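You operate a simulated robot arm through the tools that you are given. There is no shell and no other tool. Be economical: measure what you need, move in short steps, check, and stop when the job is done.

The job below is to be done with a simulated two-armed robot. You get a single attempt, and the scene is never put back.

Task
Take the lid off the small evening cream tub and lay it down on the bench right of the warm plate. Put the rose tint tub on the cooling bench away on the weighing bench. Put the green-band beaker in the sink bowl. Stack the small tub with a white lid labelled "NR59" from the cooling bench on top of the small tub with a white lid marked "AM27". Lift the lid of the grey stopper box open. Any order will do. Set down upright: green-band beaker.

Only the result counts: the job must be done as asked and must still hold three seconds after the hand-in. Knocking over, shifting, dropping, spilling or breaking anything else fails it. A push-on lid holds only when it is set on centred and level and pressed home; a screw cap is set on level and turned clockwise until tight.

Robot
Two 7-joint arms with two-finger parallel grippers on one trunk, on a base that drives. Base frame: it is fixed to the floor where the robot stands at the start and does not move with it; the origin is under the middle of the robot, x ahead of it, y to its left, z up. Units: cm, degrees, N and s.
The left shoulder is at the start at [5, 20.9, 119.6], the right one opposite. With the tool pointing down near the work surface each hand reaches from about 28 to 92 cm from the robot's upright axis, wherever it stands, measured 20 degrees to its own side. Places, roughly: green-band beaker (8x8x9 cm) [50, -100, 90]; lid of the grey stopper box [-530, 60, 100]; rose tint tub [50, -50, 100]; sink bowl [-40, -240, 80]; small evening cream tub [75, 0, 100]; small tub with a white lid [50, -100, 100]; weighing bench [-360, 70, 90]. Payload 4.4 kg a hand.
The tool frame of a hand sits at the grasp point between the pads (the TCP): z along the fingers, y along the line on which they close. The tips reach 2.3 cm beyond it. The gripper opens to 9.4 cm. The fingers are 3.8 cm wide and 1 cm thick; the gripper's body (5.4 by 9.6 cm) begins 3.9 cm behind the TCP.
Orientation is told as [roll, pitch, yaw] about the base's x, y, z axes, in that order, counted from this pose: with the fingers straight down and closing along the base's y, the tool's x points along the base's -x, its y along +y and its z along -z.

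Tools
- The arms move only by the tool send_rows. It takes "left_moves", "right_moves" or both (then of equal length, played together; a hand with none holds still); each is a list of rows, each an object of numbers (a shift or turn left out is 0, a gripper value left out holds the last): "tx", "ty", "tz": the shift along the tool's x, y, z in mm; "rx", "ry", "rz": the turn, a rotation vector about the tool's x, y, z in degrees. In form: [{"tx": .., "ty": .., "tz": .., "rx": .., "ry": .., "rz": ..}, ...]. A call has 1 to 20 rows; each row is the pose to reach, as a shift and turn from the pose commanded when the call began, along the tool's axes at that moment. "left_gripper" and "right_gripper" are, for a hand that has rows, the opening, from 0 (shut) to 1 (fully open), set as the call begins (left out, the last holds). Rows are played at 5 a second. More than 5 cm and 8.6 degrees between two rows, or a gripper value outside its range, and nothing of the call is played. A pose out of reach is approached as far as the arm can. The call stops where the force on the tool passes 40 N (or 10 N more than at its start, if that is more) or the arm is blocked; 0.2 s more then pass. The fingers move at their own pace (about 10.8 cm/s each) and stop on an object; they squeeze with about 35 N. The grip force told is the motor's: it shows also when the fingers shut on nothing. Time passes only in rows, and 0.2 s behind the last, so rows that repeat a pose let the fingers close. The reply holds the time, the measured pose of the TCP, the force on the tool along the base axes, the opening and the grip force, in the units named above and with some noise, with the torque about the TCP (base axes, N m) and any sound that the robot's microphone picked up.
- Cameras (640 x 400 px; columns grow to the right, rows downward): "scene" is now at [14.87, -3.82, 137.43]; the picture's right is [-0.43, -0.90, 0.00], its down [-0.45, 0.21, -0.87] and it looks along [0.78, -0.37, -0.50] (base axes); focal length 272 px, centre (320, 200). "left" rides on the left gripper at [8.6, -1.6, -7.4] in its tool frame; the picture's right is [0.18, 0.98, 0.00], its down [-0.58, 0.11, -0.81] and it looks along [-0.79, 0.15, 0.59] (tool axes); focal length 243 px, centre (320, 200). "right" rides on the right gripper at [8.6, 1.6, -7.5] in its tool frame; the picture's right is [-0.18, 0.98, 0.00], its down [-0.58, -0.11, -0.81] and it looks along [-0.79, -0.15, 0.59] (tool axes); focal length 243 px, centre (320, 200). There is no depth. A picture from a camera that has moved, and an enlarged one, comes with that camera's place and axes in the base frame and with its lens.
- get_image(camera): a new picture of that camera. No time passes.
- slide_trunk(by): slides the trunk up (or, below 0, down) by that many cm; the arms and the scene camera ride with it, the base frame stays. It gives what a move gives, with no picture.
- drive_base(legs): drives the robot by 1 to 6 legs, each [ahead, left, turn to the left] in cm, cm and degrees, along the robot's own axes; the way and the turn of a leg run together, so that a leg with both is an arc; at most 150 cm and 180 degrees a leg. The arms and the cameras ride along, it lands a little off, and it stops where it bumps. It gives what a move gives.
- head_to(pan, tilt): turns the head with the scene camera to pan (to the left, within 80 degrees either way) and tilt (down, from -29 to 69), counted from straight ahead of the robot. It gives what a move gives.
- close_up(camera, box): a new picture of the part [left, top, right, bottom] of that camera's present view, enlarged. No time passes.
- hand_in(): hands the job in; it is judged then, once.

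Work in short steps. Places have to be worked out from the pictures, the camera data and where the tool is seen: move nearer, look again, correct. Check each grasp and each placing, and mend what went wrong. You have 165 turns and 118 pictures in all, those below and enlarged ones among them. Open the grippers and draw the arms clear of the work before you hand the job in, unless the task says otherwise; then end with one line.

The tools are called after ">>>" as name(argument=value, ...) on one line, values as JSON. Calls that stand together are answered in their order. send_rows: Moves the arms, as the interface text tells. Its arguments: {"type":"object","properties":{"left_moves":{"type":"array"},"left_gripper":{"type":"number"},"right_moves":{"type":"array"},"right_gripper":{"type":"number"}},"required":[]} The other tools are called the same way: slide_trunk (by) slides the trunk up or down; drive_base (legs) drives the base; head_to (pan, tilt) turns the head that bears the scene camera; get_image (camera) takes a picture; close_up (camera, box) takes an enlarged picture of a part of a camera's view; hand_in () hands the job in.

At the start:

```text
time: 0.0
left_tcp_pos: [51.14, -1.74, 124.18]
left_ee_rot: [0.0, 0.0, 0.0]
left_force: [0.4, -0.2, -0.2]
left_wrist_torque: [0.02, 0.02, -0.03]
left_opening: 9.42
left_grasp_force: 0.0
right_tcp_pos: [36.05, -46.59, 122.78]
right_ee_rot: [0.0, 0.1, -0.1]
right_force: [-1.4, -0.2, 0.1]
right_wrist_torque: [-0.05, 0.0, 0.02]
right_opening: 9.42
right_grasp_force: 0.0
trunk travel left (down, up): [-27.5, 28.8]
robot x, y, heading: [-0.03, -0.32, 0.1]
head pan, tilt: [-25.2, 29.8]
```

scene: 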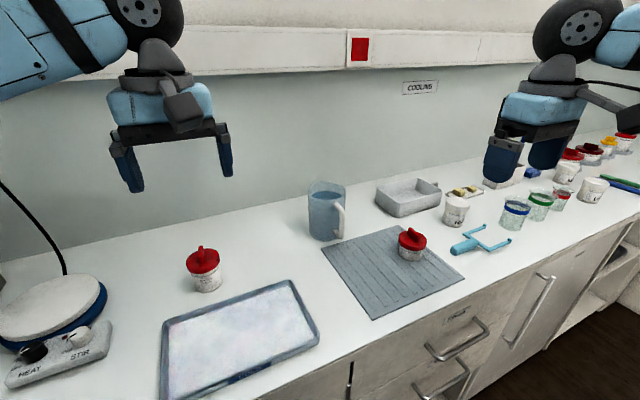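
right: 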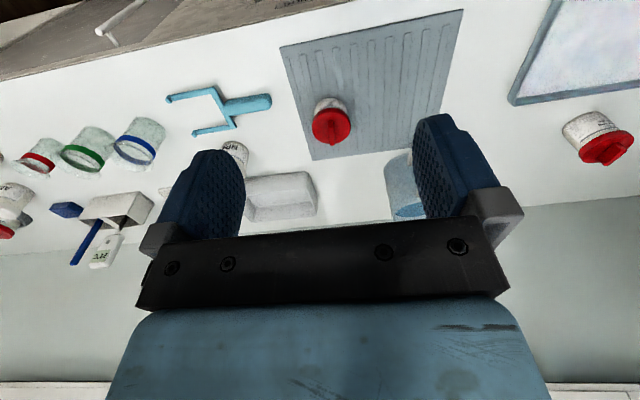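
left: 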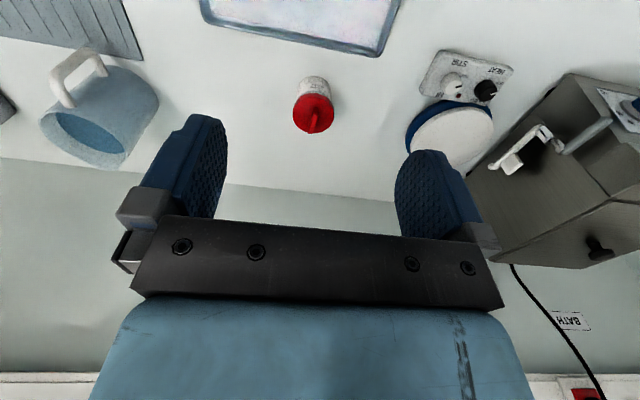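

The scene shows a bench ahead with two red-lidded tubs, a hotplate at left, and beakers at right. I look closer at the labels.

>>> close_up(camera="scene", box=[160, 180, 480, 380])

>>> close_up(camera="scene", box=[430, 110, 640, 260])

>>> head_to(pan=20, tilt=35)

```text
2.00 times, centred on (320, 280) of scene
camera zoom: at [14.87, -3.82, 137.43], right [-0.43, -0.9, 0.0], down [-0.45, 0.21, -0.87], along [0.78, -0.37, -0.5], focal length 544 px, centre (320, 40)
```

zoom: 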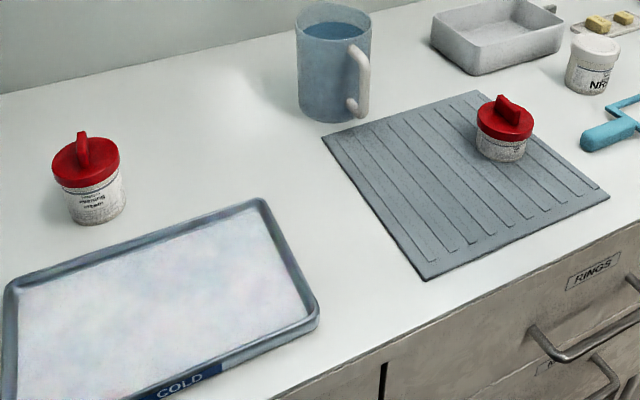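

```text
2.67 times, centred on (535, 185) of scene
camera zoom: at [14.87, -3.82, 137.43], right [-0.43, -0.9, 0.0], down [-0.45, 0.21, -0.87], along [0.78, -0.37, -0.5], focal length 725 px, centre (-253, 240)
```

zoom: 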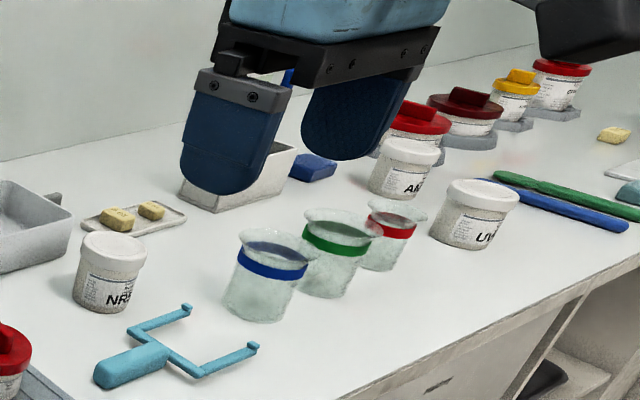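

```text
time: 1.1
left_tcp_pos: [51.13, -1.79, 124.19]
left_ee_rot: [0.0, -0.1, 0.0]
left_force: [-1.1, -0.3, 0.8]
left_wrist_torque: [-0.02, -0.02, -0.02]
left_opening: 9.39
left_grasp_force: 0.0
right_tcp_pos: [36.13, -46.62, 122.92]
right_ee_rot: [0.0, 0.0, 0.0]
right_force: [0.1, -0.2, 0.8]
right_wrist_torque: [0.01, -0.01, -0.01]
right_opening: 9.39
right_grasp_force: 0.2
trunk travel left (down, up): [-27.5, 28.8]
robot x, y, heading: [0.1, -0.03, 0.2]
head pan, tilt: [20.0, 35.0]
```

I look to the left part of the bench to find the warm plate.

>>> get_image(camera="scene")

>>> close_up(camera="left", box=[240, 0, 560, 200])

```text
112 pictures are left
camera scene: at [14.96, 3.04, 136.62], right [0.34, -0.94, 0.0], down [-0.54, -0.2, -0.82], along [0.77, 0.28, -0.57], focal length 272 px, centre (320, 200)
```

scene: 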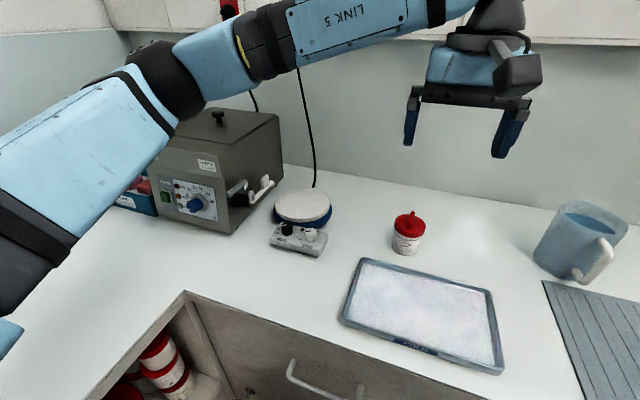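

```text
2.00 times, centred on (400, 100) of left
camera zoom: at [42.46, -3.44, 131.62], right [-0.18, 0.98, 0.0], down [0.58, 0.11, 0.81], along [0.79, 0.15, -0.59], focal length 485 px, centre (160, 400)
```

zoom: 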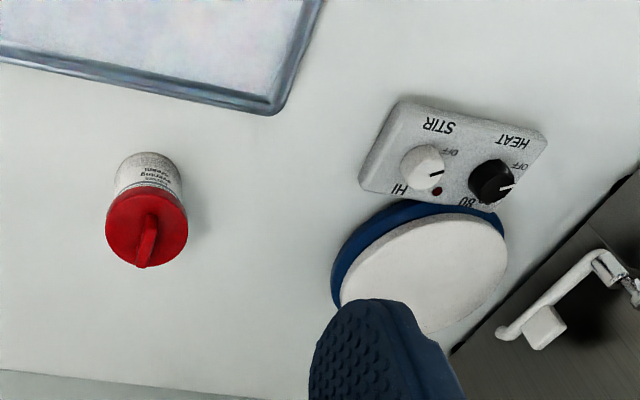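

The label "Evening cream" confirms the tub; the blue/white hotplate with HEAT is the warm plate. I estimate the lid top at about [63.5, 0, 99.5]; I bring the left hand above it.

>>> send_rows(left_moves=[{"tx": -40, "ty": 5, "tz": 20}, {"tx": -80, "ty": 10, "tz": 45}, {"tx": -110, "ty": 15, "tz": 80}, {"tx": -124, "ty": 18, "tz": 120}, {"tx": -124, "ty": 18, "tz": 150}, {"tx": -124, "ty": 18, "tz": 150}])

>>> get_image(camera="left")

>>> get_image(camera="scene")

```text
time: 2.5
left_tcp_pos: [63.5, 0.32, 109.32]
left_ee_rot: [0.0, -0.1, 0.0]
left_force: [-0.2, 0.7, -0.1]
left_wrist_torque: [0.0, -0.01, 0.0]
left_opening: 9.38
left_grasp_force: 0.1
right_tcp_pos: [36.05, -46.67, 122.86]
right_ee_rot: [0.1, 0.0, 0.1]
right_force: [-1.1, -0.4, 0.1]
right_wrist_torque: [0.01, 0.0, -0.01]
right_opening: 9.38
right_grasp_force: 0.1
trunk travel left (down, up): [-27.5, 28.8]
robot x, y, heading: [-0.01, 0.01, 0.1]
head pan, tilt: [20.0, 35.0]
```

```text
110 pictures are left
camera left: at [54.83, -1.4, 116.64], right [-0.18, 0.98, 0.0], down [0.58, 0.11, 0.81], along [0.79, 0.15, -0.59], focal length 243 px, centre (320, 200)
```

left: 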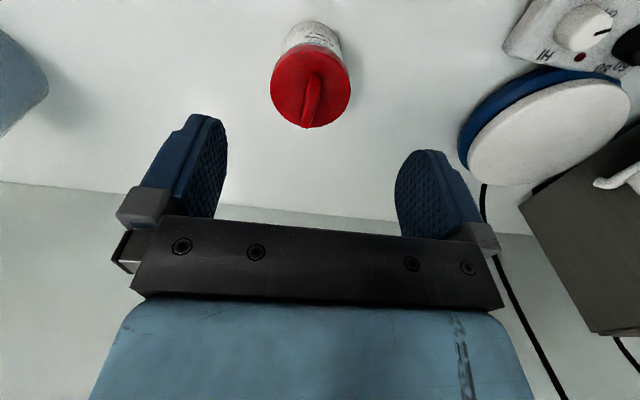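

```text
109 pictures are left
camera scene: at [14.94, 3.03, 136.63], right [0.34, -0.94, 0.0], down [-0.54, -0.2, -0.82], along [0.77, 0.28, -0.57], focal length 272 px, centre (320, 200)
```

scene: 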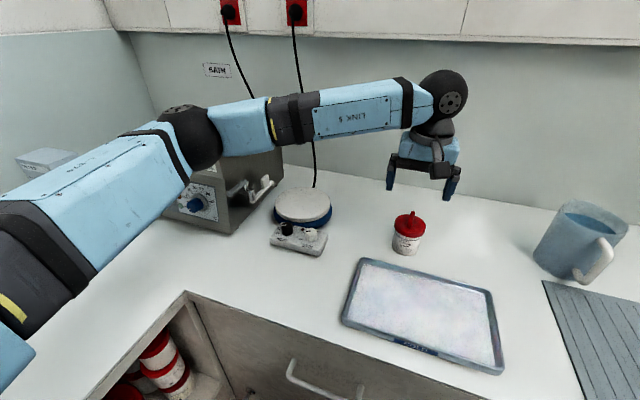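

Combined rays give the lid centre at about [65, 0, 98]. I descend to about 103 with the fingers partly closed and look.

>>> send_rows(left_gripper=0.4, left_moves=[{"tx": -8, "ty": -3, "tz": 0}, {"tx": -15, "ty": -4, "tz": 30}, {"tx": -15, "ty": -4, "tz": 60}, {"tx": -15, "ty": -4, "tz": 60}])

>>> get_image(camera="left")

>>> close_up(camera="scene", box=[350, 150, 510, 250])

```text
time: 3.5
left_tcp_pos: [65.04, -0.26, 103.23]
left_ee_rot: [0.0, 0.0, 0.0]
left_force: [-0.8, 0.5, -0.2]
left_wrist_torque: [0.03, -0.01, 0.01]
left_opening: 3.77
left_grasp_force: 0.0
right_tcp_pos: [36.04, -46.57, 122.85]
right_ee_rot: [0.0, 0.1, 0.0]
right_force: [-0.6, -0.5, -0.3]
right_wrist_torque: [-0.03, 0.03, -0.04]
right_opening: 9.42
right_grasp_force: 0.0
trunk travel left (down, up): [-27.5, 28.8]
robot x, y, heading: [-0.37, 0.44, 0.1]
head pan, tilt: [20.0, 35.0]
```

```text
108 pictures are left
camera left: at [56.4, -1.94, 110.63], right [-0.18, 0.98, 0.0], down [0.58, 0.11, 0.81], along [0.79, 0.15, -0.59], focal length 243 px, centre (320, 200)
```

left: 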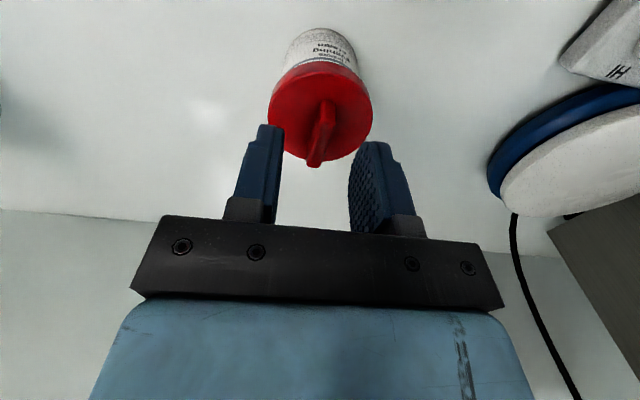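

```text
4.00 times, centred on (430, 200) of scene
camera zoom: at [14.93, 3.05, 136.63], right [0.34, -0.94, 0.0], down [-0.54, -0.2, -0.82], along [0.77, 0.28, -0.57], focal length 1088 px, centre (-120, 200)
```

zoom: 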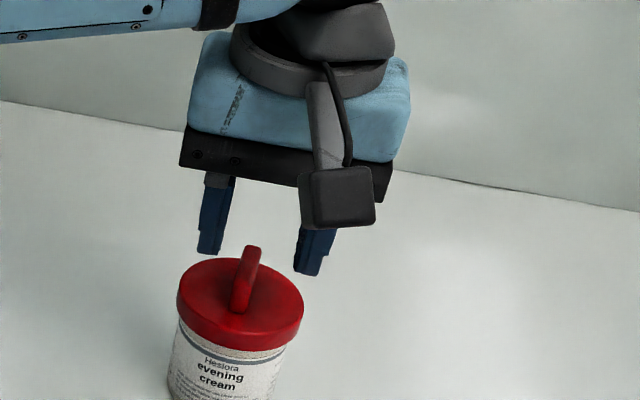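

Lid top is at about [64.5, -0.2, 97.9] with the handle up to ~100. I descend 25 mm and close on the handle.

>>> send_rows(left_moves=[{"tx": 4, "tz": 12}, {"tx": 5, "tz": 25}, {"tx": 5, "tz": 25}])

>>> send_rows(left_gripper=0, left_moves=[{}, {}, {}, {}])

>>> get_image(camera="left")

>>> close_up(camera="scene", box=[350, 150, 510, 250])

```text
time: 4.3
left_tcp_pos: [64.44, -0.14, 100.79]
left_ee_rot: [0.0, 0.0, 0.0]
left_force: [0.1, 0.7, 0.1]
left_wrist_torque: [0.03, 0.01, 0.0]
left_opening: 3.76
left_grasp_force: 0.1
right_tcp_pos: [36.09, -46.68, 122.87]
right_ee_rot: [0.0, 0.1, 0.0]
right_force: [0.2, -0.1, -0.8]
right_wrist_torque: [0.03, 0.01, 0.02]
right_opening: 9.41
right_grasp_force: 0.1
trunk travel left (down, up): [-27.5, 28.8]
robot x, y, heading: [-0.29, -0.02, -0.1]
head pan, tilt: [20.0, 35.0]
```

```text
time: 5.3
left_tcp_pos: [64.52, -0.11, 100.8]
left_ee_rot: [0.0, 0.0, -0.1]
left_force: [-0.5, -0.3, 0.4]
left_wrist_torque: [0.02, -0.01, 0.0]
left_opening: 0.84
left_grasp_force: 35.0
right_tcp_pos: [36.2, -46.65, 122.74]
right_ee_rot: [0.0, 0.0, 0.0]
right_force: [-0.4, -0.5, -0.3]
right_wrist_torque: [-0.01, -0.04, -0.02]
right_opening: 9.4
right_grasp_force: 0.0
trunk travel left (down, up): [-27.5, 28.8]
robot x, y, heading: [-0.32, -0.01, 0.1]
head pan, tilt: [20.0, 35.0]
heard: snap
```

```text
106 pictures are left
camera left: at [55.84, -1.92, 108.08], right [-0.18, 0.98, 0.0], down [0.58, 0.11, 0.81], along [0.79, 0.15, -0.59], focal length 243 px, centre (320, 200)
```

left: 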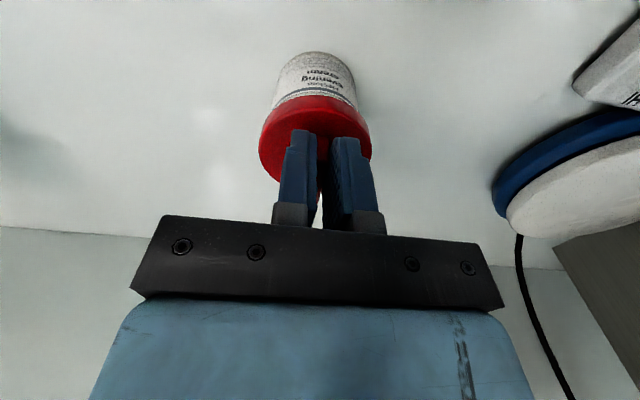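

```text
4.00 times, centred on (430, 200) of scene
camera zoom: at [14.96, 3.05, 136.62], right [0.34, -0.94, 0.0], down [-0.54, -0.2, -0.82], along [0.77, 0.28, -0.57], focal length 1088 px, centre (-120, 200)
```

zoom: 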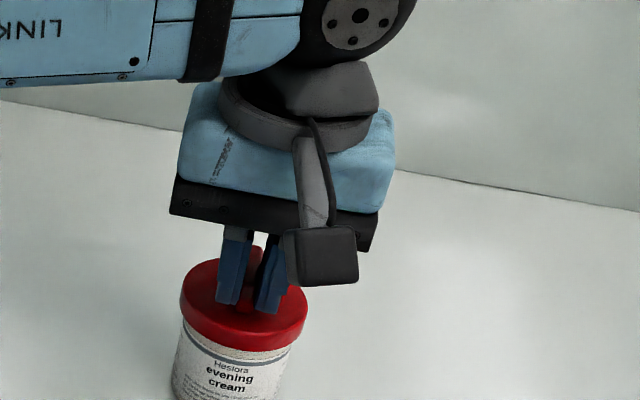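

The handle is gripped (0.84 cm). I lift slowly 15 mm to see whether the lid comes off or the tub comes along.

>>> send_rows(left_moves=[{"tz": -3}, {"tz": -6}, {"tz": -9}, {"tz": -12}, {"tz": -15}])

>>> close_up(camera="scene", box=[350, 170, 510, 270])

```text
time: 6.5
left_tcp_pos: [64.42, -0.28, 102.33]
left_ee_rot: [0.0, 0.0, 0.0]
left_force: [0.0, -0.4, 0.0]
left_wrist_torque: [0.03, 0.03, -0.01]
left_opening: 0.82
left_grasp_force: 35.0
right_tcp_pos: [36.03, -46.75, 122.87]
right_ee_rot: [0.0, 0.0, 0.0]
right_force: [0.5, 1.0, -0.1]
right_wrist_torque: [0.0, -0.04, 0.01]
right_opening: 9.39
right_grasp_force: 0.0
trunk travel left (down, up): [-27.5, 28.8]
robot x, y, heading: [0.09, 0.15, 0.1]
head pan, tilt: [20.0, 35.0]
```

```text
4.00 times, centred on (430, 220) of scene
camera zoom: at [14.95, 3.05, 136.62], right [0.34, -0.94, 0.0], down [-0.54, -0.2, -0.82], along [0.77, 0.28, -0.57], focal length 1088 px, centre (-120, 120)
```

zoom: 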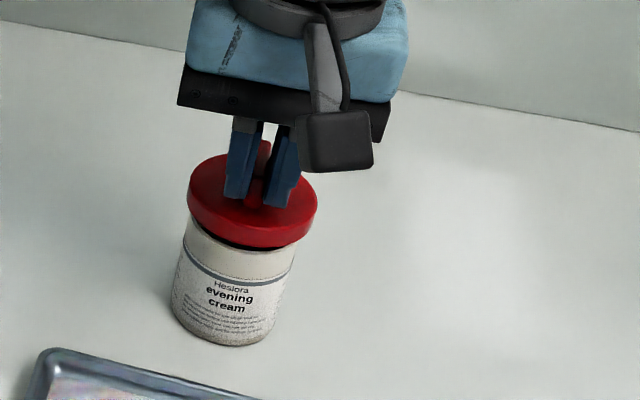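

The lid came off freely. I raise it clear and carry it to about y=11.5, between tub and warm plate, at a height above the bench.

>>> send_rows(left_moves=[{"tz": -20}, {"tz": -40}, {"tx": -5, "ty": 40, "tz": -40}, {"tx": -5, "ty": 80, "tz": -40}, {"tx": -5, "ty": 115, "tz": -20}, {"tx": -5, "ty": 115, "tz": 20}, {"tx": -5, "ty": 115, "tz": 45}, {"tx": -5, "ty": 115, "tz": 45}])

>>> close_up(camera="scene", box=[250, 150, 490, 300])

```text
time: 8.3
left_tcp_pos: [64.69, 11.29, 97.76]
left_ee_rot: [0.0, 0.0, 0.0]
left_force: [-0.2, -1.0, 0.0]
left_wrist_torque: [-0.01, 0.01, 0.0]
left_opening: 0.82
left_grasp_force: 34.7
right_tcp_pos: [36.05, -46.66, 122.84]
right_ee_rot: [0.1, 0.0, 0.0]
right_force: [-0.3, -0.3, -0.6]
right_wrist_torque: [-0.02, 0.0, 0.0]
right_opening: 9.38
right_grasp_force: 0.1
trunk travel left (down, up): [-27.5, 28.8]
robot x, y, heading: [-0.14, -0.04, 0.1]
head pan, tilt: [20.0, 35.0]
```

```text
2.67 times, centred on (370, 225) of scene
camera zoom: at [14.95, 3.04, 136.63], right [0.34, -0.94, 0.0], down [-0.54, -0.2, -0.82], along [0.77, 0.28, -0.57], focal length 725 px, centre (187, 133)
```

zoom: 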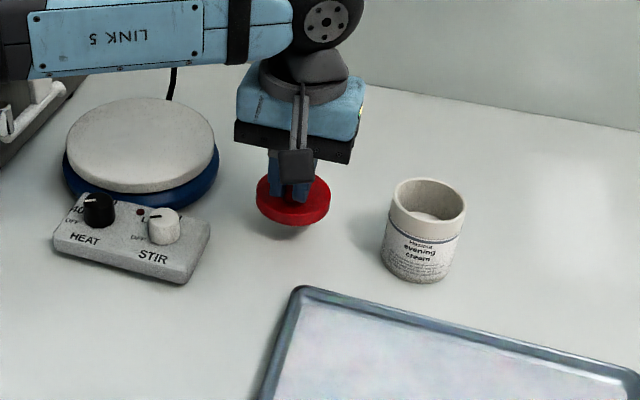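

Location is good. I lower in small steps, watching for contact (stops on force).

>>> send_rows(left_moves=[{"tz": 6}, {"tz": 12}, {"tz": 16}, {"tz": 19}, {"tz": 21}, {"tz": 23}])

```text
time: 9.7
left_tcp_pos: [64.95, 11.38, 95.51]
left_ee_rot: [0.1, 0.0, 0.0]
left_force: [0.3, -0.5, -0.4]
left_wrist_torque: [-0.01, -0.01, 0.0]
left_opening: 0.82
left_grasp_force: 34.7
right_tcp_pos: [36.22, -46.61, 122.85]
right_ee_rot: [0.0, -0.1, 0.0]
right_force: [-0.1, -0.4, 0.1]
right_wrist_torque: [0.01, -0.01, 0.02]
right_opening: 9.41
right_grasp_force: 0.1
trunk travel left (down, up): [-27.5, 28.8]
robot x, y, heading: [-0.03, 0.04, 0.1]
head pan, tilt: [20.0, 35.0]
```

No contact yet at 95.5; I continue in 2 mm steps.

>>> send_rows(left_moves=[{"tz": 2}, {"tz": 4}, {"tz": 6}, {"tz": 8}, {"tz": 10}, {"tz": 12}, {"tz": 14}, {"tz": 16}, {"tz": 18}])

>>> close_up(camera="scene", box=[250, 150, 490, 300])

```text
time: 11.7
left_tcp_pos: [64.95, 11.13, 94.42]
left_ee_rot: [-0.2, -0.6, 0.1]
left_force: [-10.3, 1.9, 16.2]
left_wrist_torque: [0.07, 0.62, -0.09]
left_opening: 0.85
left_grasp_force: 35.3
right_tcp_pos: [35.86, -46.62, 122.83]
right_ee_rot: [0.0, 0.0, 0.1]
right_force: [1.1, -1.5, -0.2]
right_wrist_torque: [0.0, 0.02, 0.01]
right_opening: 9.43
right_grasp_force: 0.0
trunk travel left (down, up): [-27.5, 28.8]
robot x, y, heading: [-0.1, -0.09, 0.0]
head pan, tilt: [20.0, 35.0]
stopped in row 9 (left hand): the force on the tool passed its limit at 43 N (the readings are from after the stop); the commanded pose is now the measured one
```

```text
2.67 times, centred on (370, 225) of scene
camera zoom: at [14.7, 3.07, 136.64], right [0.34, -0.94, 0.0], down [-0.54, -0.2, -0.82], along [0.77, 0.28, -0.57], focal length 725 px, centre (187, 133)
```

zoom: 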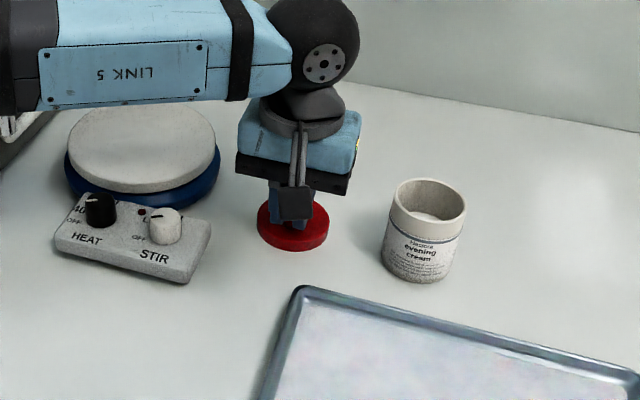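

The lid is on the bench. I release gently and rise.

>>> send_rows(left_gripper=0.35, left_moves=[{"tz": -1}, {"tz": -1}, {"tz": -3}, {"tz": -30}, {"tz": -70}, {"tz": -110}])

>>> close_up(camera="scene", box=[250, 150, 490, 300])

>>> head_to(pan=-30, tilt=30)

>>> get_image(camera="scene")

```text
time: 13.1
left_tcp_pos: [65.15, 11.44, 105.14]
left_ee_rot: [-0.2, -0.3, 0.1]
left_force: [-0.2, 0.8, -0.1]
left_wrist_torque: [-0.05, 0.0, -0.01]
left_opening: 3.29
left_grasp_force: 0.0
right_tcp_pos: [36.03, -46.52, 122.8]
right_ee_rot: [0.1, 0.0, 0.1]
right_force: [0.0, 0.3, 1.1]
right_wrist_torque: [0.03, 0.01, -0.02]
right_opening: 9.39
right_grasp_force: 0.0
trunk travel left (down, up): [-27.5, 28.8]
robot x, y, heading: [-0.16, -0.29, 0.2]
head pan, tilt: [20.0, 35.0]
```

```text
2.67 times, centred on (370, 225) of scene
camera zoom: at [14.88, 3.02, 136.63], right [0.34, -0.94, 0.0], down [-0.54, -0.2, -0.82], along [0.77, 0.28, -0.57], focal length 725 px, centre (187, 133)
```

zoom: 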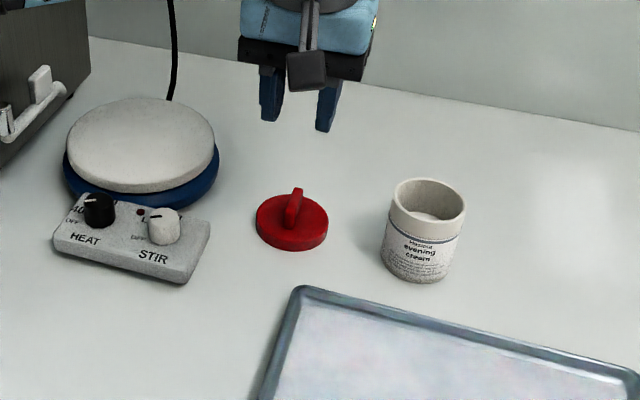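

```text
time: 14.3
left_tcp_pos: [65.14, 11.45, 105.17]
left_ee_rot: [-0.1, -0.2, 0.1]
left_force: [0.2, -0.7, -0.7]
left_wrist_torque: [0.05, 0.01, 0.0]
left_opening: 3.29
left_grasp_force: 0.0
right_tcp_pos: [36.15, -46.6, 122.87]
right_ee_rot: [-0.1, 0.0, 0.2]
right_force: [-0.6, -0.2, 0.4]
right_wrist_torque: [0.02, 0.02, 0.0]
right_opening: 9.4
right_grasp_force: 0.0
trunk travel left (down, up): [-27.5, 28.8]
robot x, y, heading: [-0.06, 0.31, 0.1]
head pan, tilt: [-30.0, 30.0]
```

```text
100 pictures are left
camera scene: at [14.52, -4.46, 137.4], right [-0.5, -0.87, 0.0], down [-0.43, 0.25, -0.87], along [0.75, -0.43, -0.5], focal length 272 px, centre (320, 200)
```

scene: 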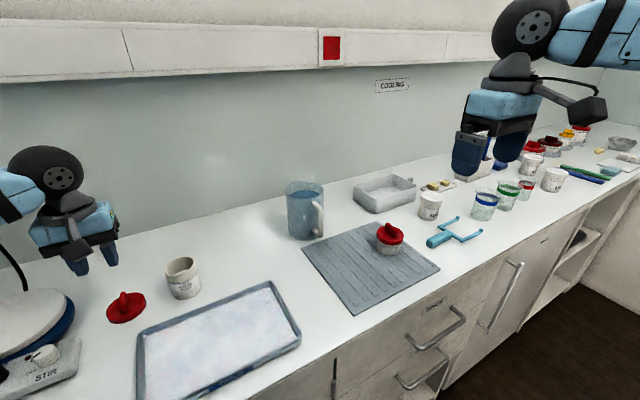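

The lid lies flat right of the warm plate. I raise and retract the left arm, then drive 65 cm to the right.

>>> send_rows(left_moves=[{"tz": -45}, {"tz": -90, "tx": 20}, {"tz": -150, "tx": 60}, {"tz": -190, "tx": 90, "ty": 20}, {"tz": -200, "tx": 140, "ty": 40}], left_gripper=1)

>>> drive_base(legs=[[0, -65, 0]])

>>> get_image(camera="scene")

>>> get_image(camera="right")

```text
refused: row 3 steps farther than a row can; nothing moved
```

```text
time: 20.5
left_tcp_pos: [65.55, -52.87, 105.21]
left_ee_rot: [-0.1, -0.3, 1.3]
left_force: [0.6, -0.8, -0.5]
left_wrist_torque: [0.01, 0.04, 0.01]
left_opening: 3.3
left_grasp_force: 0.1
right_tcp_pos: [37.63, -111.47, 122.85]
right_ee_rot: [0.0, 0.0, 1.1]
right_force: [0.9, -0.2, -0.3]
right_wrist_torque: [0.01, 0.02, 0.0]
right_opening: 9.39
right_grasp_force: 0.1
trunk travel left (down, up): [-27.5, 28.8]
robot x, y, heading: [0.71, -65.58, 1.0]
head pan, tilt: [-30.0, 30.0]
```

```text
99 pictures are left
camera scene: at [15.24, -69.72, 137.4], right [-0.48, -0.88, 0.0], down [-0.44, 0.24, -0.87], along [0.76, -0.42, -0.5], focal length 272 px, centre (320, 200)
```

scene: 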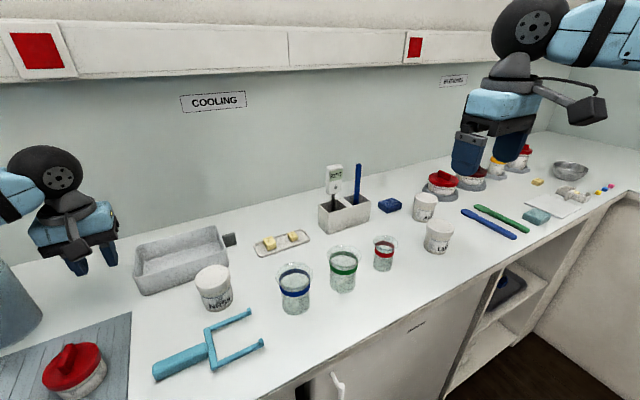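

```text
98 pictures are left
camera right: at [28.85, -110.03, 130.23], right [0.16, 0.99, 0.0], down [0.58, -0.1, 0.81], along [0.8, -0.13, -0.59], focal length 243 px, centre (320, 200)
```

right: 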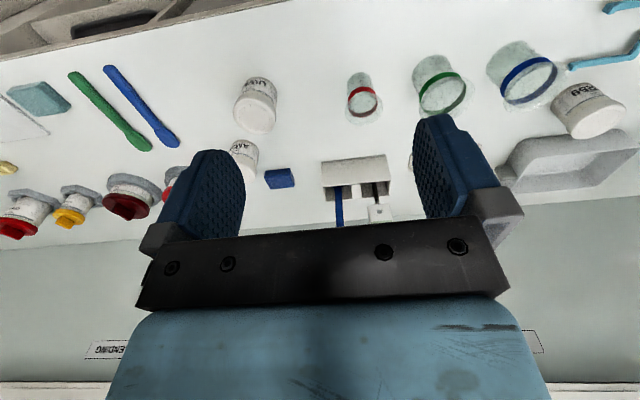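

The retract was refused, so the left hand passed at z≈105 past the jug; I check the jug is untouched.

>>> send_rows(left_moves=[{"tz": -45}, {"tz": -90}, {"tz": -130, "tx": 25}, {"tz": -170, "tx": 50}, {"tz": -190, "tx": 95}, {"tz": -200, "tx": 140, "ty": 20}], left_gripper=1)

>>> head_to(pan=20, tilt=35)

>>> get_image(camera="scene")

```text
refused: row 6 steps farther than a row can; nothing moved
```

```text
time: 21.7
left_tcp_pos: [65.45, -52.95, 105.23]
left_ee_rot: [0.0, -0.3, 1.2]
left_force: [-0.2, -0.4, 0.5]
left_wrist_torque: [0.0, -0.04, 0.0]
left_opening: 3.28
left_grasp_force: 0.0
right_tcp_pos: [37.59, -111.42, 122.72]
right_ee_rot: [0.0, 0.0, 1.1]
right_force: [0.0, 0.6, 0.2]
right_wrist_torque: [0.0, 0.01, -0.01]
right_opening: 9.41
right_grasp_force: 0.1
trunk travel left (down, up): [-27.5, 28.8]
robot x, y, heading: [0.19, -65.38, 1.2]
head pan, tilt: [20.0, 35.0]
```

```text
97 pictures are left
camera scene: at [15.54, -62.18, 136.62], right [0.36, -0.93, 0.0], down [-0.54, -0.21, -0.82], along [0.76, 0.29, -0.57], focal length 272 px, centre (320, 200)
```

scene: 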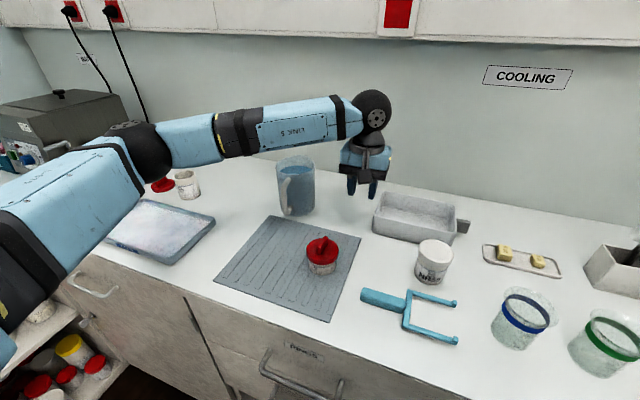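

The jug stands where it was (mat corner and jug position agree with the earlier view). I now retract the left arm with valid steps.

>>> send_rows(left_moves=[{"tz": -45}, {"tz": -90}, {"tz": -130, "tx": 25}, {"tz": -170, "tx": 50}, {"tz": -190, "tx": 90}, {"tz": -200, "tx": 130, "ty": 20}], left_gripper=1)

>>> close_up(camera="scene", box=[240, 130, 480, 280])

>>> head_to(pan=-25, tilt=35)

```text
time: 23.1
left_tcp_pos: [52.06, -50.91, 124.9]
left_ee_rot: [-0.2, -0.3, 1.2]
left_force: [0.5, 0.1, 0.0]
left_wrist_torque: [-0.01, -0.02, 0.0]
left_opening: 9.39
left_grasp_force: 0.0
right_tcp_pos: [37.49, -111.39, 122.93]
right_ee_rot: [-0.2, 0.1, 1.0]
right_force: [0.2, 0.3, -0.1]
right_wrist_torque: [-0.03, -0.02, 0.0]
right_opening: 9.42
right_grasp_force: 0.0
trunk travel left (down, up): [-27.5, 28.8]
robot x, y, heading: [0.91, -65.5, 1.1]
head pan, tilt: [20.0, 35.0]
```

```text
2.67 times, centred on (360, 205) of scene
camera zoom: at [15.44, -62.03, 136.63], right [0.36, -0.93, 0.0], down [-0.53, -0.21, -0.82], along [0.76, 0.29, -0.57], focal length 725 px, centre (213, 187)
```

zoom: 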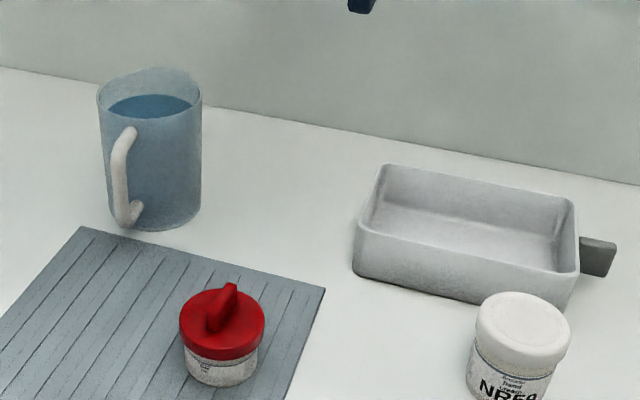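

```text
time: 24.2
left_tcp_pos: [52.25, -51.09, 124.98]
left_ee_rot: [-0.1, -0.3, 1.1]
left_force: [0.7, 0.6, 0.7]
left_wrist_torque: [-0.01, -0.04, 0.01]
left_opening: 9.4
left_grasp_force: 0.1
right_tcp_pos: [37.75, -111.44, 122.89]
right_ee_rot: [-0.1, -0.1, 1.1]
right_force: [-0.5, -0.3, 0.4]
right_wrist_torque: [0.01, 0.05, 0.03]
right_opening: 9.41
right_grasp_force: 0.0
trunk travel left (down, up): [-27.5, 28.8]
robot x, y, heading: [0.78, -65.2, 1.1]
head pan, tilt: [-25.0, 35.0]
```

Now I view the right area for NR59, AM27 and the green beaker.

>>> get_image(camera="scene")

>>> close_up(camera="right", box=[200, 40, 640, 240])

```text
95 pictures are left
camera scene: at [15.38, -68.91, 136.62], right [-0.4, -0.91, 0.0], down [-0.52, 0.23, -0.82], along [0.75, -0.33, -0.57], focal length 272 px, centre (320, 200)
```

scene: 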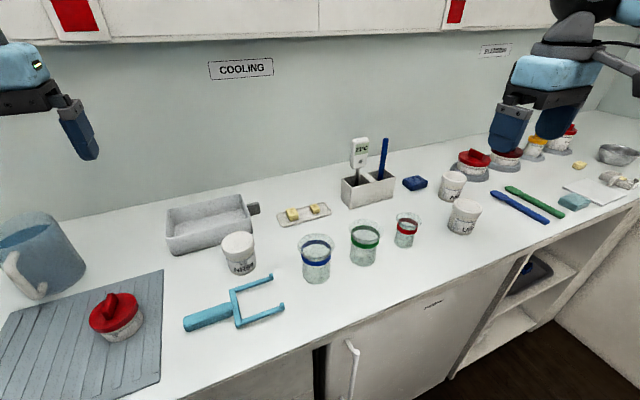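

```text
1.45 times, centred on (420, 140) of right
camera zoom: at [28.86, -110.02, 130.22], right [0.16, 0.99, 0.0], down [0.58, -0.1, 0.81], along [0.8, -0.13, -0.59], focal length 353 px, centre (174, 287)
```

zoom: 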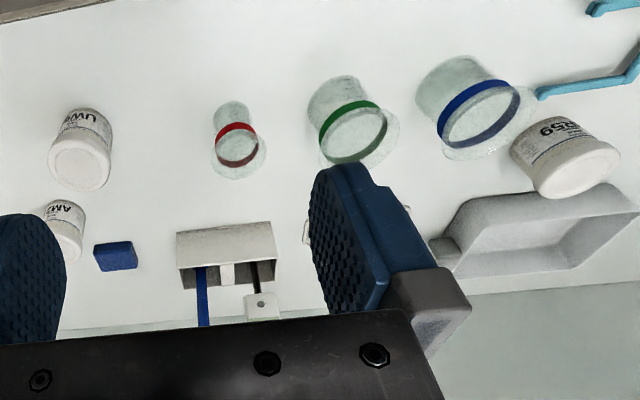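

NR59 triangulates to about [59.7, -70.3], lid top z≈97.3; AM27 to about [61.5, -131]. I move the left hand aside and the right hand above NR59.

>>> send_rows(left_moves=[{"ty": 20}, {"ty": 40}, {"ty": 60}, {"ty": 80}, {"ty": 100}, {"ty": 120}, {"ty": 140}, {"ty": 150}, {"ty": 150}, {"ty": 150}, {"ty": 150}], right_moves=[{"tx": -20, "ty": 40}, {"tx": -42, "ty": 80}, {"tx": -64, "ty": 120}, {"tx": -86, "ty": 160}, {"tx": -108, "ty": 200}, {"tx": -130, "ty": 240}, {"tx": -152, "ty": 280}, {"tx": -174, "ty": 320}, {"tx": -196, "ty": 360}, {"tx": -222, "ty": 402, "tz": 10}, {"tx": -222, "ty": 402, "tz": 40}], right_gripper=1)

>>> get_image(camera="right")

>>> close_up(camera="scene", box=[160, 150, 400, 300])

```text
refused: row 10 steps farther than a row can; nothing moved
```

```text
93 pictures are left
camera right: at [28.86, -110.02, 130.22], right [0.16, 0.99, 0.0], down [0.58, -0.1, 0.81], along [0.8, -0.13, -0.59], focal length 243 px, centre (320, 200)
```

right: 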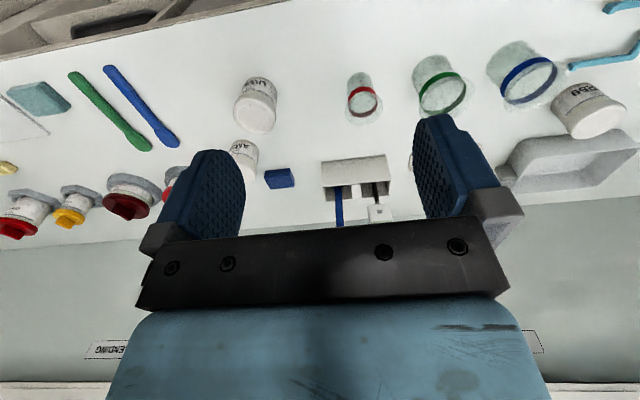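

```text
2.67 times, centred on (280, 225) of scene
camera zoom: at [15.38, -68.91, 136.62], right [-0.4, -0.91, 0.0], down [-0.52, 0.23, -0.82], along [0.75, -0.33, -0.57], focal length 725 px, centre (427, 133)
```

zoom: 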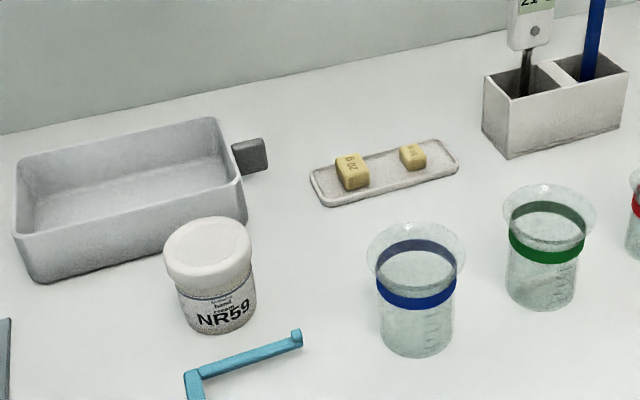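

Tray front edge is at x≈68.7, clear of the fingers. I repeat the move with valid step sizes.

>>> send_rows(left_moves=[{"ty": 20}, {"ty": 40}, {"ty": 60}, {"ty": 80}, {"ty": 100}, {"ty": 120}, {"ty": 140}, {"ty": 150}, {"ty": 150}, {"ty": 150}, {"ty": 150}], right_moves=[{"tx": -20, "ty": 40}, {"tx": -42, "ty": 80}, {"tx": -64, "ty": 120}, {"tx": -86, "ty": 160}, {"tx": -108, "ty": 200}, {"tx": -130, "ty": 240}, {"tx": -152, "ty": 280}, {"tx": -174, "ty": 320}, {"tx": -196, "ty": 360}, {"tx": -218, "ty": 402, "tz": 10}, {"tx": -222, "ty": 402, "tz": 40}], right_gripper=1)

>>> get_image(camera="right")

```text
time: 26.6
left_tcp_pos: [52.18, -36.07, 125.08]
left_ee_rot: [-0.1, -0.3, 1.2]
left_force: [-0.3, 0.0, -0.1]
left_wrist_torque: [-0.02, -0.01, -0.03]
left_opening: 9.38
left_grasp_force: 0.0
right_tcp_pos: [55.21, -78.01, 122.42]
right_ee_rot: [0.0, 0.0, 1.0]
right_force: [0.2, 0.0, 0.2]
right_wrist_torque: [0.0, -0.02, -0.04]
right_opening: 9.43
right_grasp_force: 0.1
right hand out of reach, approached as far as the arm can: row 9, 10, 11
trunk travel left (down, up): [-27.5, 28.8]
robot x, y, heading: [0.67, -65.79, 1.2]
head pan, tilt: [-25.0, 35.0]
```

```text
91 pictures are left
camera right: at [46.46, -76.55, 129.84], right [0.17, 0.99, 0.0], down [0.58, -0.1, 0.81], along [0.79, -0.13, -0.59], focal length 243 px, centre (320, 200)
```

right: 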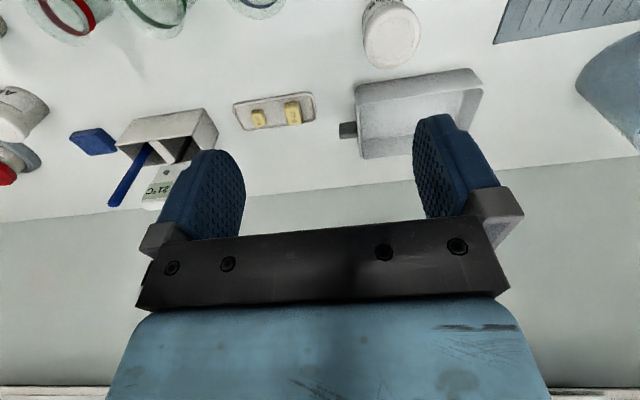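

The right hand cannot cross that far; I drive 14 cm left so that NR59 is on its own side.

>>> drive_base(legs=[[0, 14, -1]])

```text
time: 28.5
left_tcp_pos: [52.39, -22.92, 125.16]
left_ee_rot: [-0.2, -0.2, 0.3]
left_force: [0.9, -0.2, 0.5]
left_wrist_torque: [0.0, 0.0, -0.01]
left_opening: 9.41
left_grasp_force: 0.1
right_tcp_pos: [54.67, -64.8, 122.45]
right_ee_rot: [0.2, 0.0, 0.1]
right_force: [0.1, 0.4, -0.4]
right_wrist_torque: [0.02, 0.0, -0.03]
right_opening: 9.44
right_grasp_force: 0.0
trunk travel left (down, up): [-27.5, 28.8]
robot x, y, heading: [0.28, -51.51, 0.1]
head pan, tilt: [-25.0, 35.0]
```

Right hand is at [54.7,-64.8]; I move to above NR59 at z≈108 and look.

>>> send_rows(right_moves=[{"tx": -25, "ty": -28, "tz": 20}, {"tx": -50, "ty": -55, "tz": 45}, {"tx": -50, "ty": -55, "tz": 90}, {"tx": -50, "ty": -55, "tz": 130}, {"tx": -50, "ty": -55, "tz": 145}, {"tx": -50, "ty": -55, "tz": 145}])

>>> get_image(camera="right")

>>> get_image(camera="scene")

```text
time: 29.9
left_tcp_pos: [52.44, -22.86, 125.12]
left_ee_rot: [-0.1, -0.3, 0.3]
left_force: [-0.5, 0.7, -0.5]
left_wrist_torque: [0.02, 0.01, -0.03]
left_opening: 9.39
left_grasp_force: 0.0
right_tcp_pos: [59.81, -70.25, 107.76]
right_ee_rot: [0.1, 0.0, 0.1]
right_force: [0.6, -0.4, 0.0]
right_wrist_torque: [0.0, 0.01, 0.01]
right_opening: 9.42
right_grasp_force: 0.0
trunk travel left (down, up): [-27.5, 28.8]
robot x, y, heading: [0.27, -51.58, -0.1]
head pan, tilt: [-25.0, 35.0]
```

```text
90 pictures are left
camera right: at [51.02, -68.67, 115.17], right [0.18, 0.98, 0.0], down [0.58, -0.11, 0.81], along [0.79, -0.15, -0.59], focal length 243 px, centre (320, 200)
```

right: 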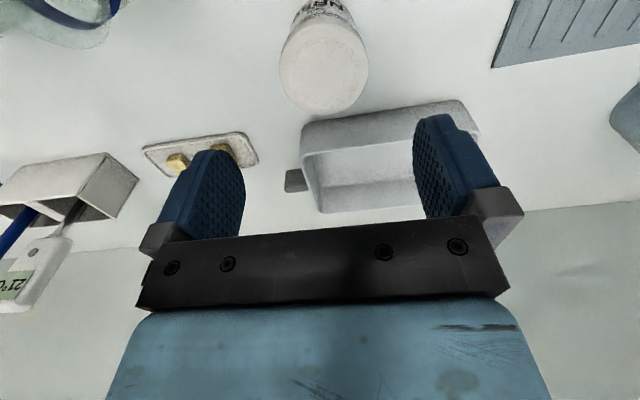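

```text
89 pictures are left
camera scene: at [15.15, -55.1, 136.62], right [-0.42, -0.91, 0.0], down [-0.52, 0.24, -0.82], along [0.74, -0.34, -0.57], focal length 272 px, centre (320, 200)
```

scene: 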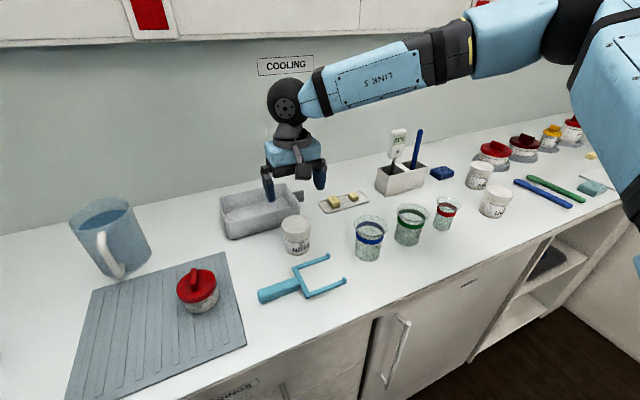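

The wrist view confirms the lid at about [59.4, -70.0]. I descend to TCP z≈95.3 and close.

>>> send_rows(right_moves=[{"tx": 3, "ty": 2, "tz": 40}, {"tx": 3, "ty": 2, "tz": 80}, {"tx": 3, "ty": 2, "tz": 105}, {"tx": 3, "ty": 2, "tz": 123}, {"tx": 3, "ty": 2, "tz": 123}])

>>> send_rows(right_gripper=0, right_moves=[{}, {}, {}, {}])

>>> close_up(camera="scene", box=[200, 150, 440, 300])

```text
time: 31.1
left_tcp_pos: [52.3, -22.94, 125.22]
left_ee_rot: [-0.1, -0.3, 0.2]
left_force: [0.2, -0.2, -0.5]
left_wrist_torque: [-0.01, 0.02, 0.03]
left_opening: 9.4
left_grasp_force: 0.1
right_tcp_pos: [57.94, -72.05, 97.15]
right_ee_rot: [0.1, 0.0, 0.1]
right_force: [-0.1, 0.8, -0.1]
right_wrist_torque: [-0.01, 0.0, 0.02]
right_opening: 9.38
right_grasp_force: 0.1
right hand out of reach, approached as far as the arm can: row 2, 3, 4, 5
trunk travel left (down, up): [-27.5, 28.8]
robot x, y, heading: [0.32, -51.54, 0.1]
head pan, tilt: [-25.0, 35.0]
```

```text
time: 32.1
left_tcp_pos: [52.36, -22.91, 125.2]
left_ee_rot: [-0.1, -0.3, 0.2]
left_force: [-0.2, -0.4, -0.2]
left_wrist_torque: [-0.01, -0.01, 0.02]
left_opening: 9.39
left_grasp_force: 0.0
right_tcp_pos: [58.05, -72.15, 97.2]
right_ee_rot: [0.1, -0.1, 0.1]
right_force: [0.4, 0.8, 0.4]
right_wrist_torque: [-0.01, 0.01, -0.02]
right_opening: 6.47
right_grasp_force: 35.0
trunk travel left (down, up): [-27.5, 28.8]
robot x, y, heading: [0.6, -51.35, 0.2]
head pan, tilt: [-25.0, 35.0]
```

```text
2.67 times, centred on (320, 225) of scene
camera zoom: at [15.17, -55.11, 136.62], right [-0.42, -0.91, 0.0], down [-0.52, 0.24, -0.82], along [0.74, -0.34, -0.57], focal length 725 px, centre (320, 133)
```

zoom: 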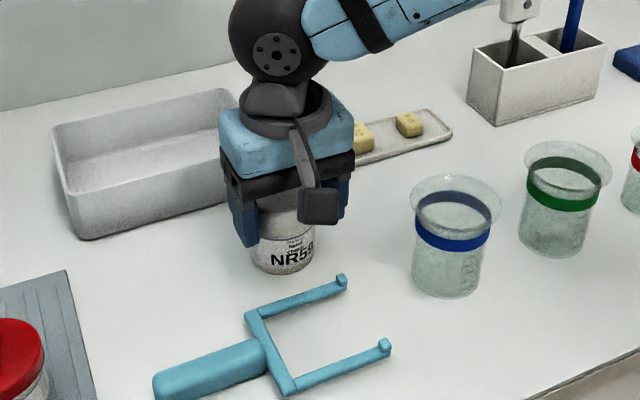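

The arm hit its limit at [58, -72, 97], gripping the lid off-centre. I release, rise, and drive further left so the target lies more to the right-hand side.

>>> send_rows(right_gripper=1, right_moves=[{}, {}, {"tz": -30}, {"tz": -70}, {"tz": -110}, {"tz": -150}, {"tz": -180}])

>>> drive_base(legs=[[0, 16, 0]])

>>> get_image(camera="scene")

```text
time: 33.7
left_tcp_pos: [52.23, -22.9, 125.13]
left_ee_rot: [-0.1, -0.3, 0.1]
left_force: [0.4, -0.4, 0.1]
left_wrist_torque: [-0.02, -0.04, 0.01]
left_opening: 9.37
left_grasp_force: 0.1
right_tcp_pos: [57.73, -72.48, 115.15]
right_ee_rot: [0.2, -0.1, 0.1]
right_force: [-0.6, -1.9, 0.5]
right_wrist_torque: [-0.02, 0.0, 0.0]
right_opening: 9.4
right_grasp_force: 0.1
trunk travel left (down, up): [-27.5, 28.8]
robot x, y, heading: [0.45, -51.71, -0.0]
head pan, tilt: [-25.0, 35.0]
```

```text
time: 35.7
left_tcp_pos: [52.44, -6.64, 125.19]
left_ee_rot: [-0.1, -0.3, 0.0]
left_force: [0.7, 0.1, 0.5]
left_wrist_torque: [0.0, 0.0, 0.0]
left_opening: 9.41
left_grasp_force: 0.1
right_tcp_pos: [57.67, -56.18, 115.12]
right_ee_rot: [0.1, 0.1, 0.0]
right_force: [-0.3, -0.3, -0.4]
right_wrist_torque: [0.01, 0.0, 0.02]
right_opening: 9.37
right_grasp_force: 0.1
trunk travel left (down, up): [-27.5, 28.8]
robot x, y, heading: [0.58, -35.06, -0.1]
head pan, tilt: [-25.0, 35.0]
```

```text
87 pictures are left
camera scene: at [15.14, -38.71, 136.62], right [-0.42, -0.91, 0.0], down [-0.52, 0.24, -0.82], along [0.74, -0.35, -0.57], focal length 272 px, centre (320, 200)
```

scene: 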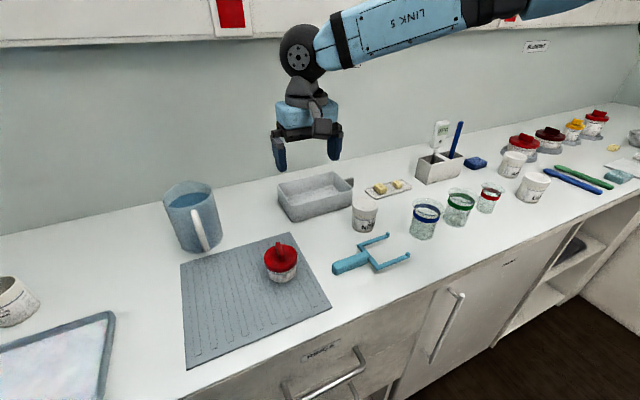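

NR59 is undisturbed. I move the right hand over it and partly down, checking reach.

>>> send_rows(right_moves=[{"tx": -5, "ty": -45}, {"tx": -10, "ty": -90}, {"tx": -17, "ty": -138}, {"tx": -17, "ty": -138, "tz": 40}, {"tx": -17, "ty": -138, "tz": 80}, {"tx": -17, "ty": -138, "tz": 90}])

>>> get_image(camera="right")

```text
time: 37.1
left_tcp_pos: [52.52, -6.68, 125.16]
left_ee_rot: [-0.1, -0.3, 0.0]
left_force: [0.6, 0.0, 0.2]
left_wrist_torque: [-0.02, 0.01, 0.02]
left_opening: 9.41
left_grasp_force: 0.0
right_tcp_pos: [59.61, -69.98, 105.95]
right_ee_rot: [0.1, 0.0, -0.1]
right_force: [0.2, -0.4, 0.2]
right_wrist_torque: [-0.01, 0.0, 0.0]
right_opening: 9.36
right_grasp_force: 0.0
trunk travel left (down, up): [-27.5, 28.8]
robot x, y, heading: [0.77, -35.27, 0.1]
head pan, tilt: [-25.0, 35.0]
```

```text
86 pictures are left
camera right: at [50.77, -68.41, 113.43], right [0.19, 0.98, 0.0], down [0.58, -0.11, 0.81], along [0.79, -0.15, -0.59], focal length 243 px, centre (320, 200)
```

right: 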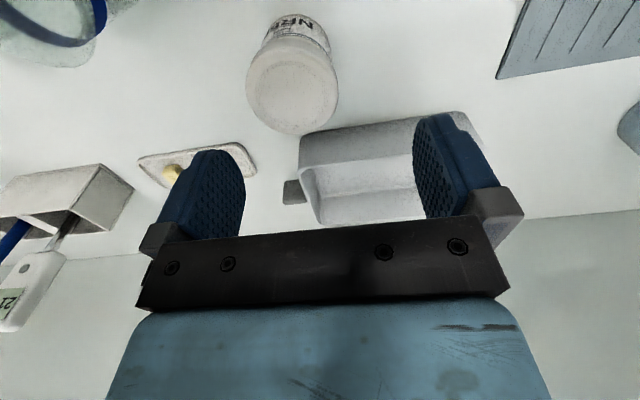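

The tub now sits at about [59, -71.9] (shifted a little by the first grasp). I correct and descend.

>>> send_rows(right_moves=[{"tx": 5, "ty": -19}, {"tx": 5, "ty": -19, "tz": 40}, {"tx": 5, "ty": -19, "tz": 80}, {"tx": 5, "ty": -19, "tz": 106}, {"tx": 5, "ty": -19, "tz": 106}])

```text
time: 38.3
left_tcp_pos: [52.36, -6.55, 125.1]
left_ee_rot: [-0.1, -0.4, 0.0]
left_force: [-0.7, -0.2, -1.1]
left_wrist_torque: [0.01, 0.02, 0.02]
left_opening: 9.42
left_grasp_force: 0.1
right_tcp_pos: [59.04, -71.67, 95.42]
right_ee_rot: [0.1, -0.1, -0.2]
right_force: [0.4, 0.2, 1.3]
right_wrist_torque: [-0.03, 0.02, 0.0]
right_opening: 9.39
right_grasp_force: 0.1
trunk travel left (down, up): [-27.5, 28.8]
robot x, y, heading: [0.53, -34.74, 0.0]
head pan, tilt: [-25.0, 35.0]
```

Reached without limits. I close and lift.

>>> send_rows(right_gripper=0, right_moves=[{}, {}, {}, {}])

>>> send_rows(right_moves=[{"tz": -5}, {"tz": -30}, {"tz": -70}, {"tz": -110}, {"tz": -150}, {"tz": -190}, {"tz": -230}])

>>> get_image(camera="scene")

```text
time: 39.3
left_tcp_pos: [52.5, -6.62, 125.14]
left_ee_rot: [-0.1, -0.4, 0.0]
left_force: [-0.6, 0.4, 0.8]
left_wrist_torque: [0.03, -0.02, -0.01]
left_opening: 9.4
left_grasp_force: 0.1
right_tcp_pos: [59.0, -71.62, 95.27]
right_ee_rot: [0.2, -0.1, -0.2]
right_force: [0.1, 0.3, 0.4]
right_wrist_torque: [-0.01, 0.01, -0.01]
right_opening: 6.51
right_grasp_force: 34.6
trunk travel left (down, up): [-27.5, 28.8]
robot x, y, heading: [0.49, -35.33, -0.1]
head pan, tilt: [-25.0, 35.0]
```

```text
time: 40.9
left_tcp_pos: [52.37, -6.7, 125.16]
left_ee_rot: [-0.2, -0.4, 0.0]
left_force: [-0.2, 0.1, -0.5]
left_wrist_torque: [-0.05, 0.01, 0.01]
left_opening: 9.39
left_grasp_force: 0.0
right_tcp_pos: [59.02, -72.09, 118.63]
right_ee_rot: [0.0, 0.1, -0.1]
right_force: [0.7, 0.0, -0.7]
right_wrist_torque: [0.0, 0.0, 0.02]
right_opening: 6.52
right_grasp_force: 35.0
trunk travel left (down, up): [-27.5, 28.8]
robot x, y, heading: [0.58, -35.22, -0.2]
head pan, tilt: [-25.0, 35.0]
```

```text
85 pictures are left
camera scene: at [15.07, -38.66, 136.63], right [-0.42, -0.91, 0.0], down [-0.52, 0.24, -0.82], along [0.74, -0.35, -0.57], focal length 272 px, centre (320, 200)
```

scene: 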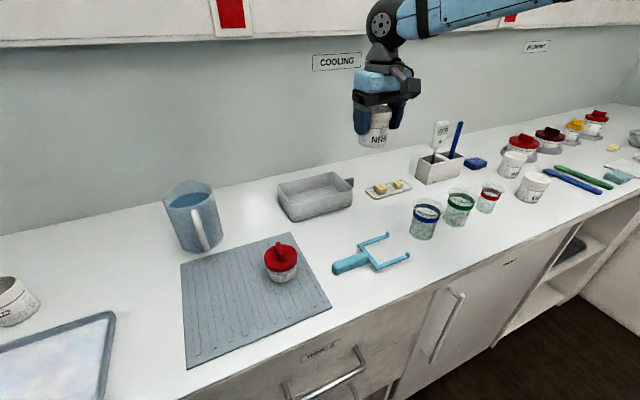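

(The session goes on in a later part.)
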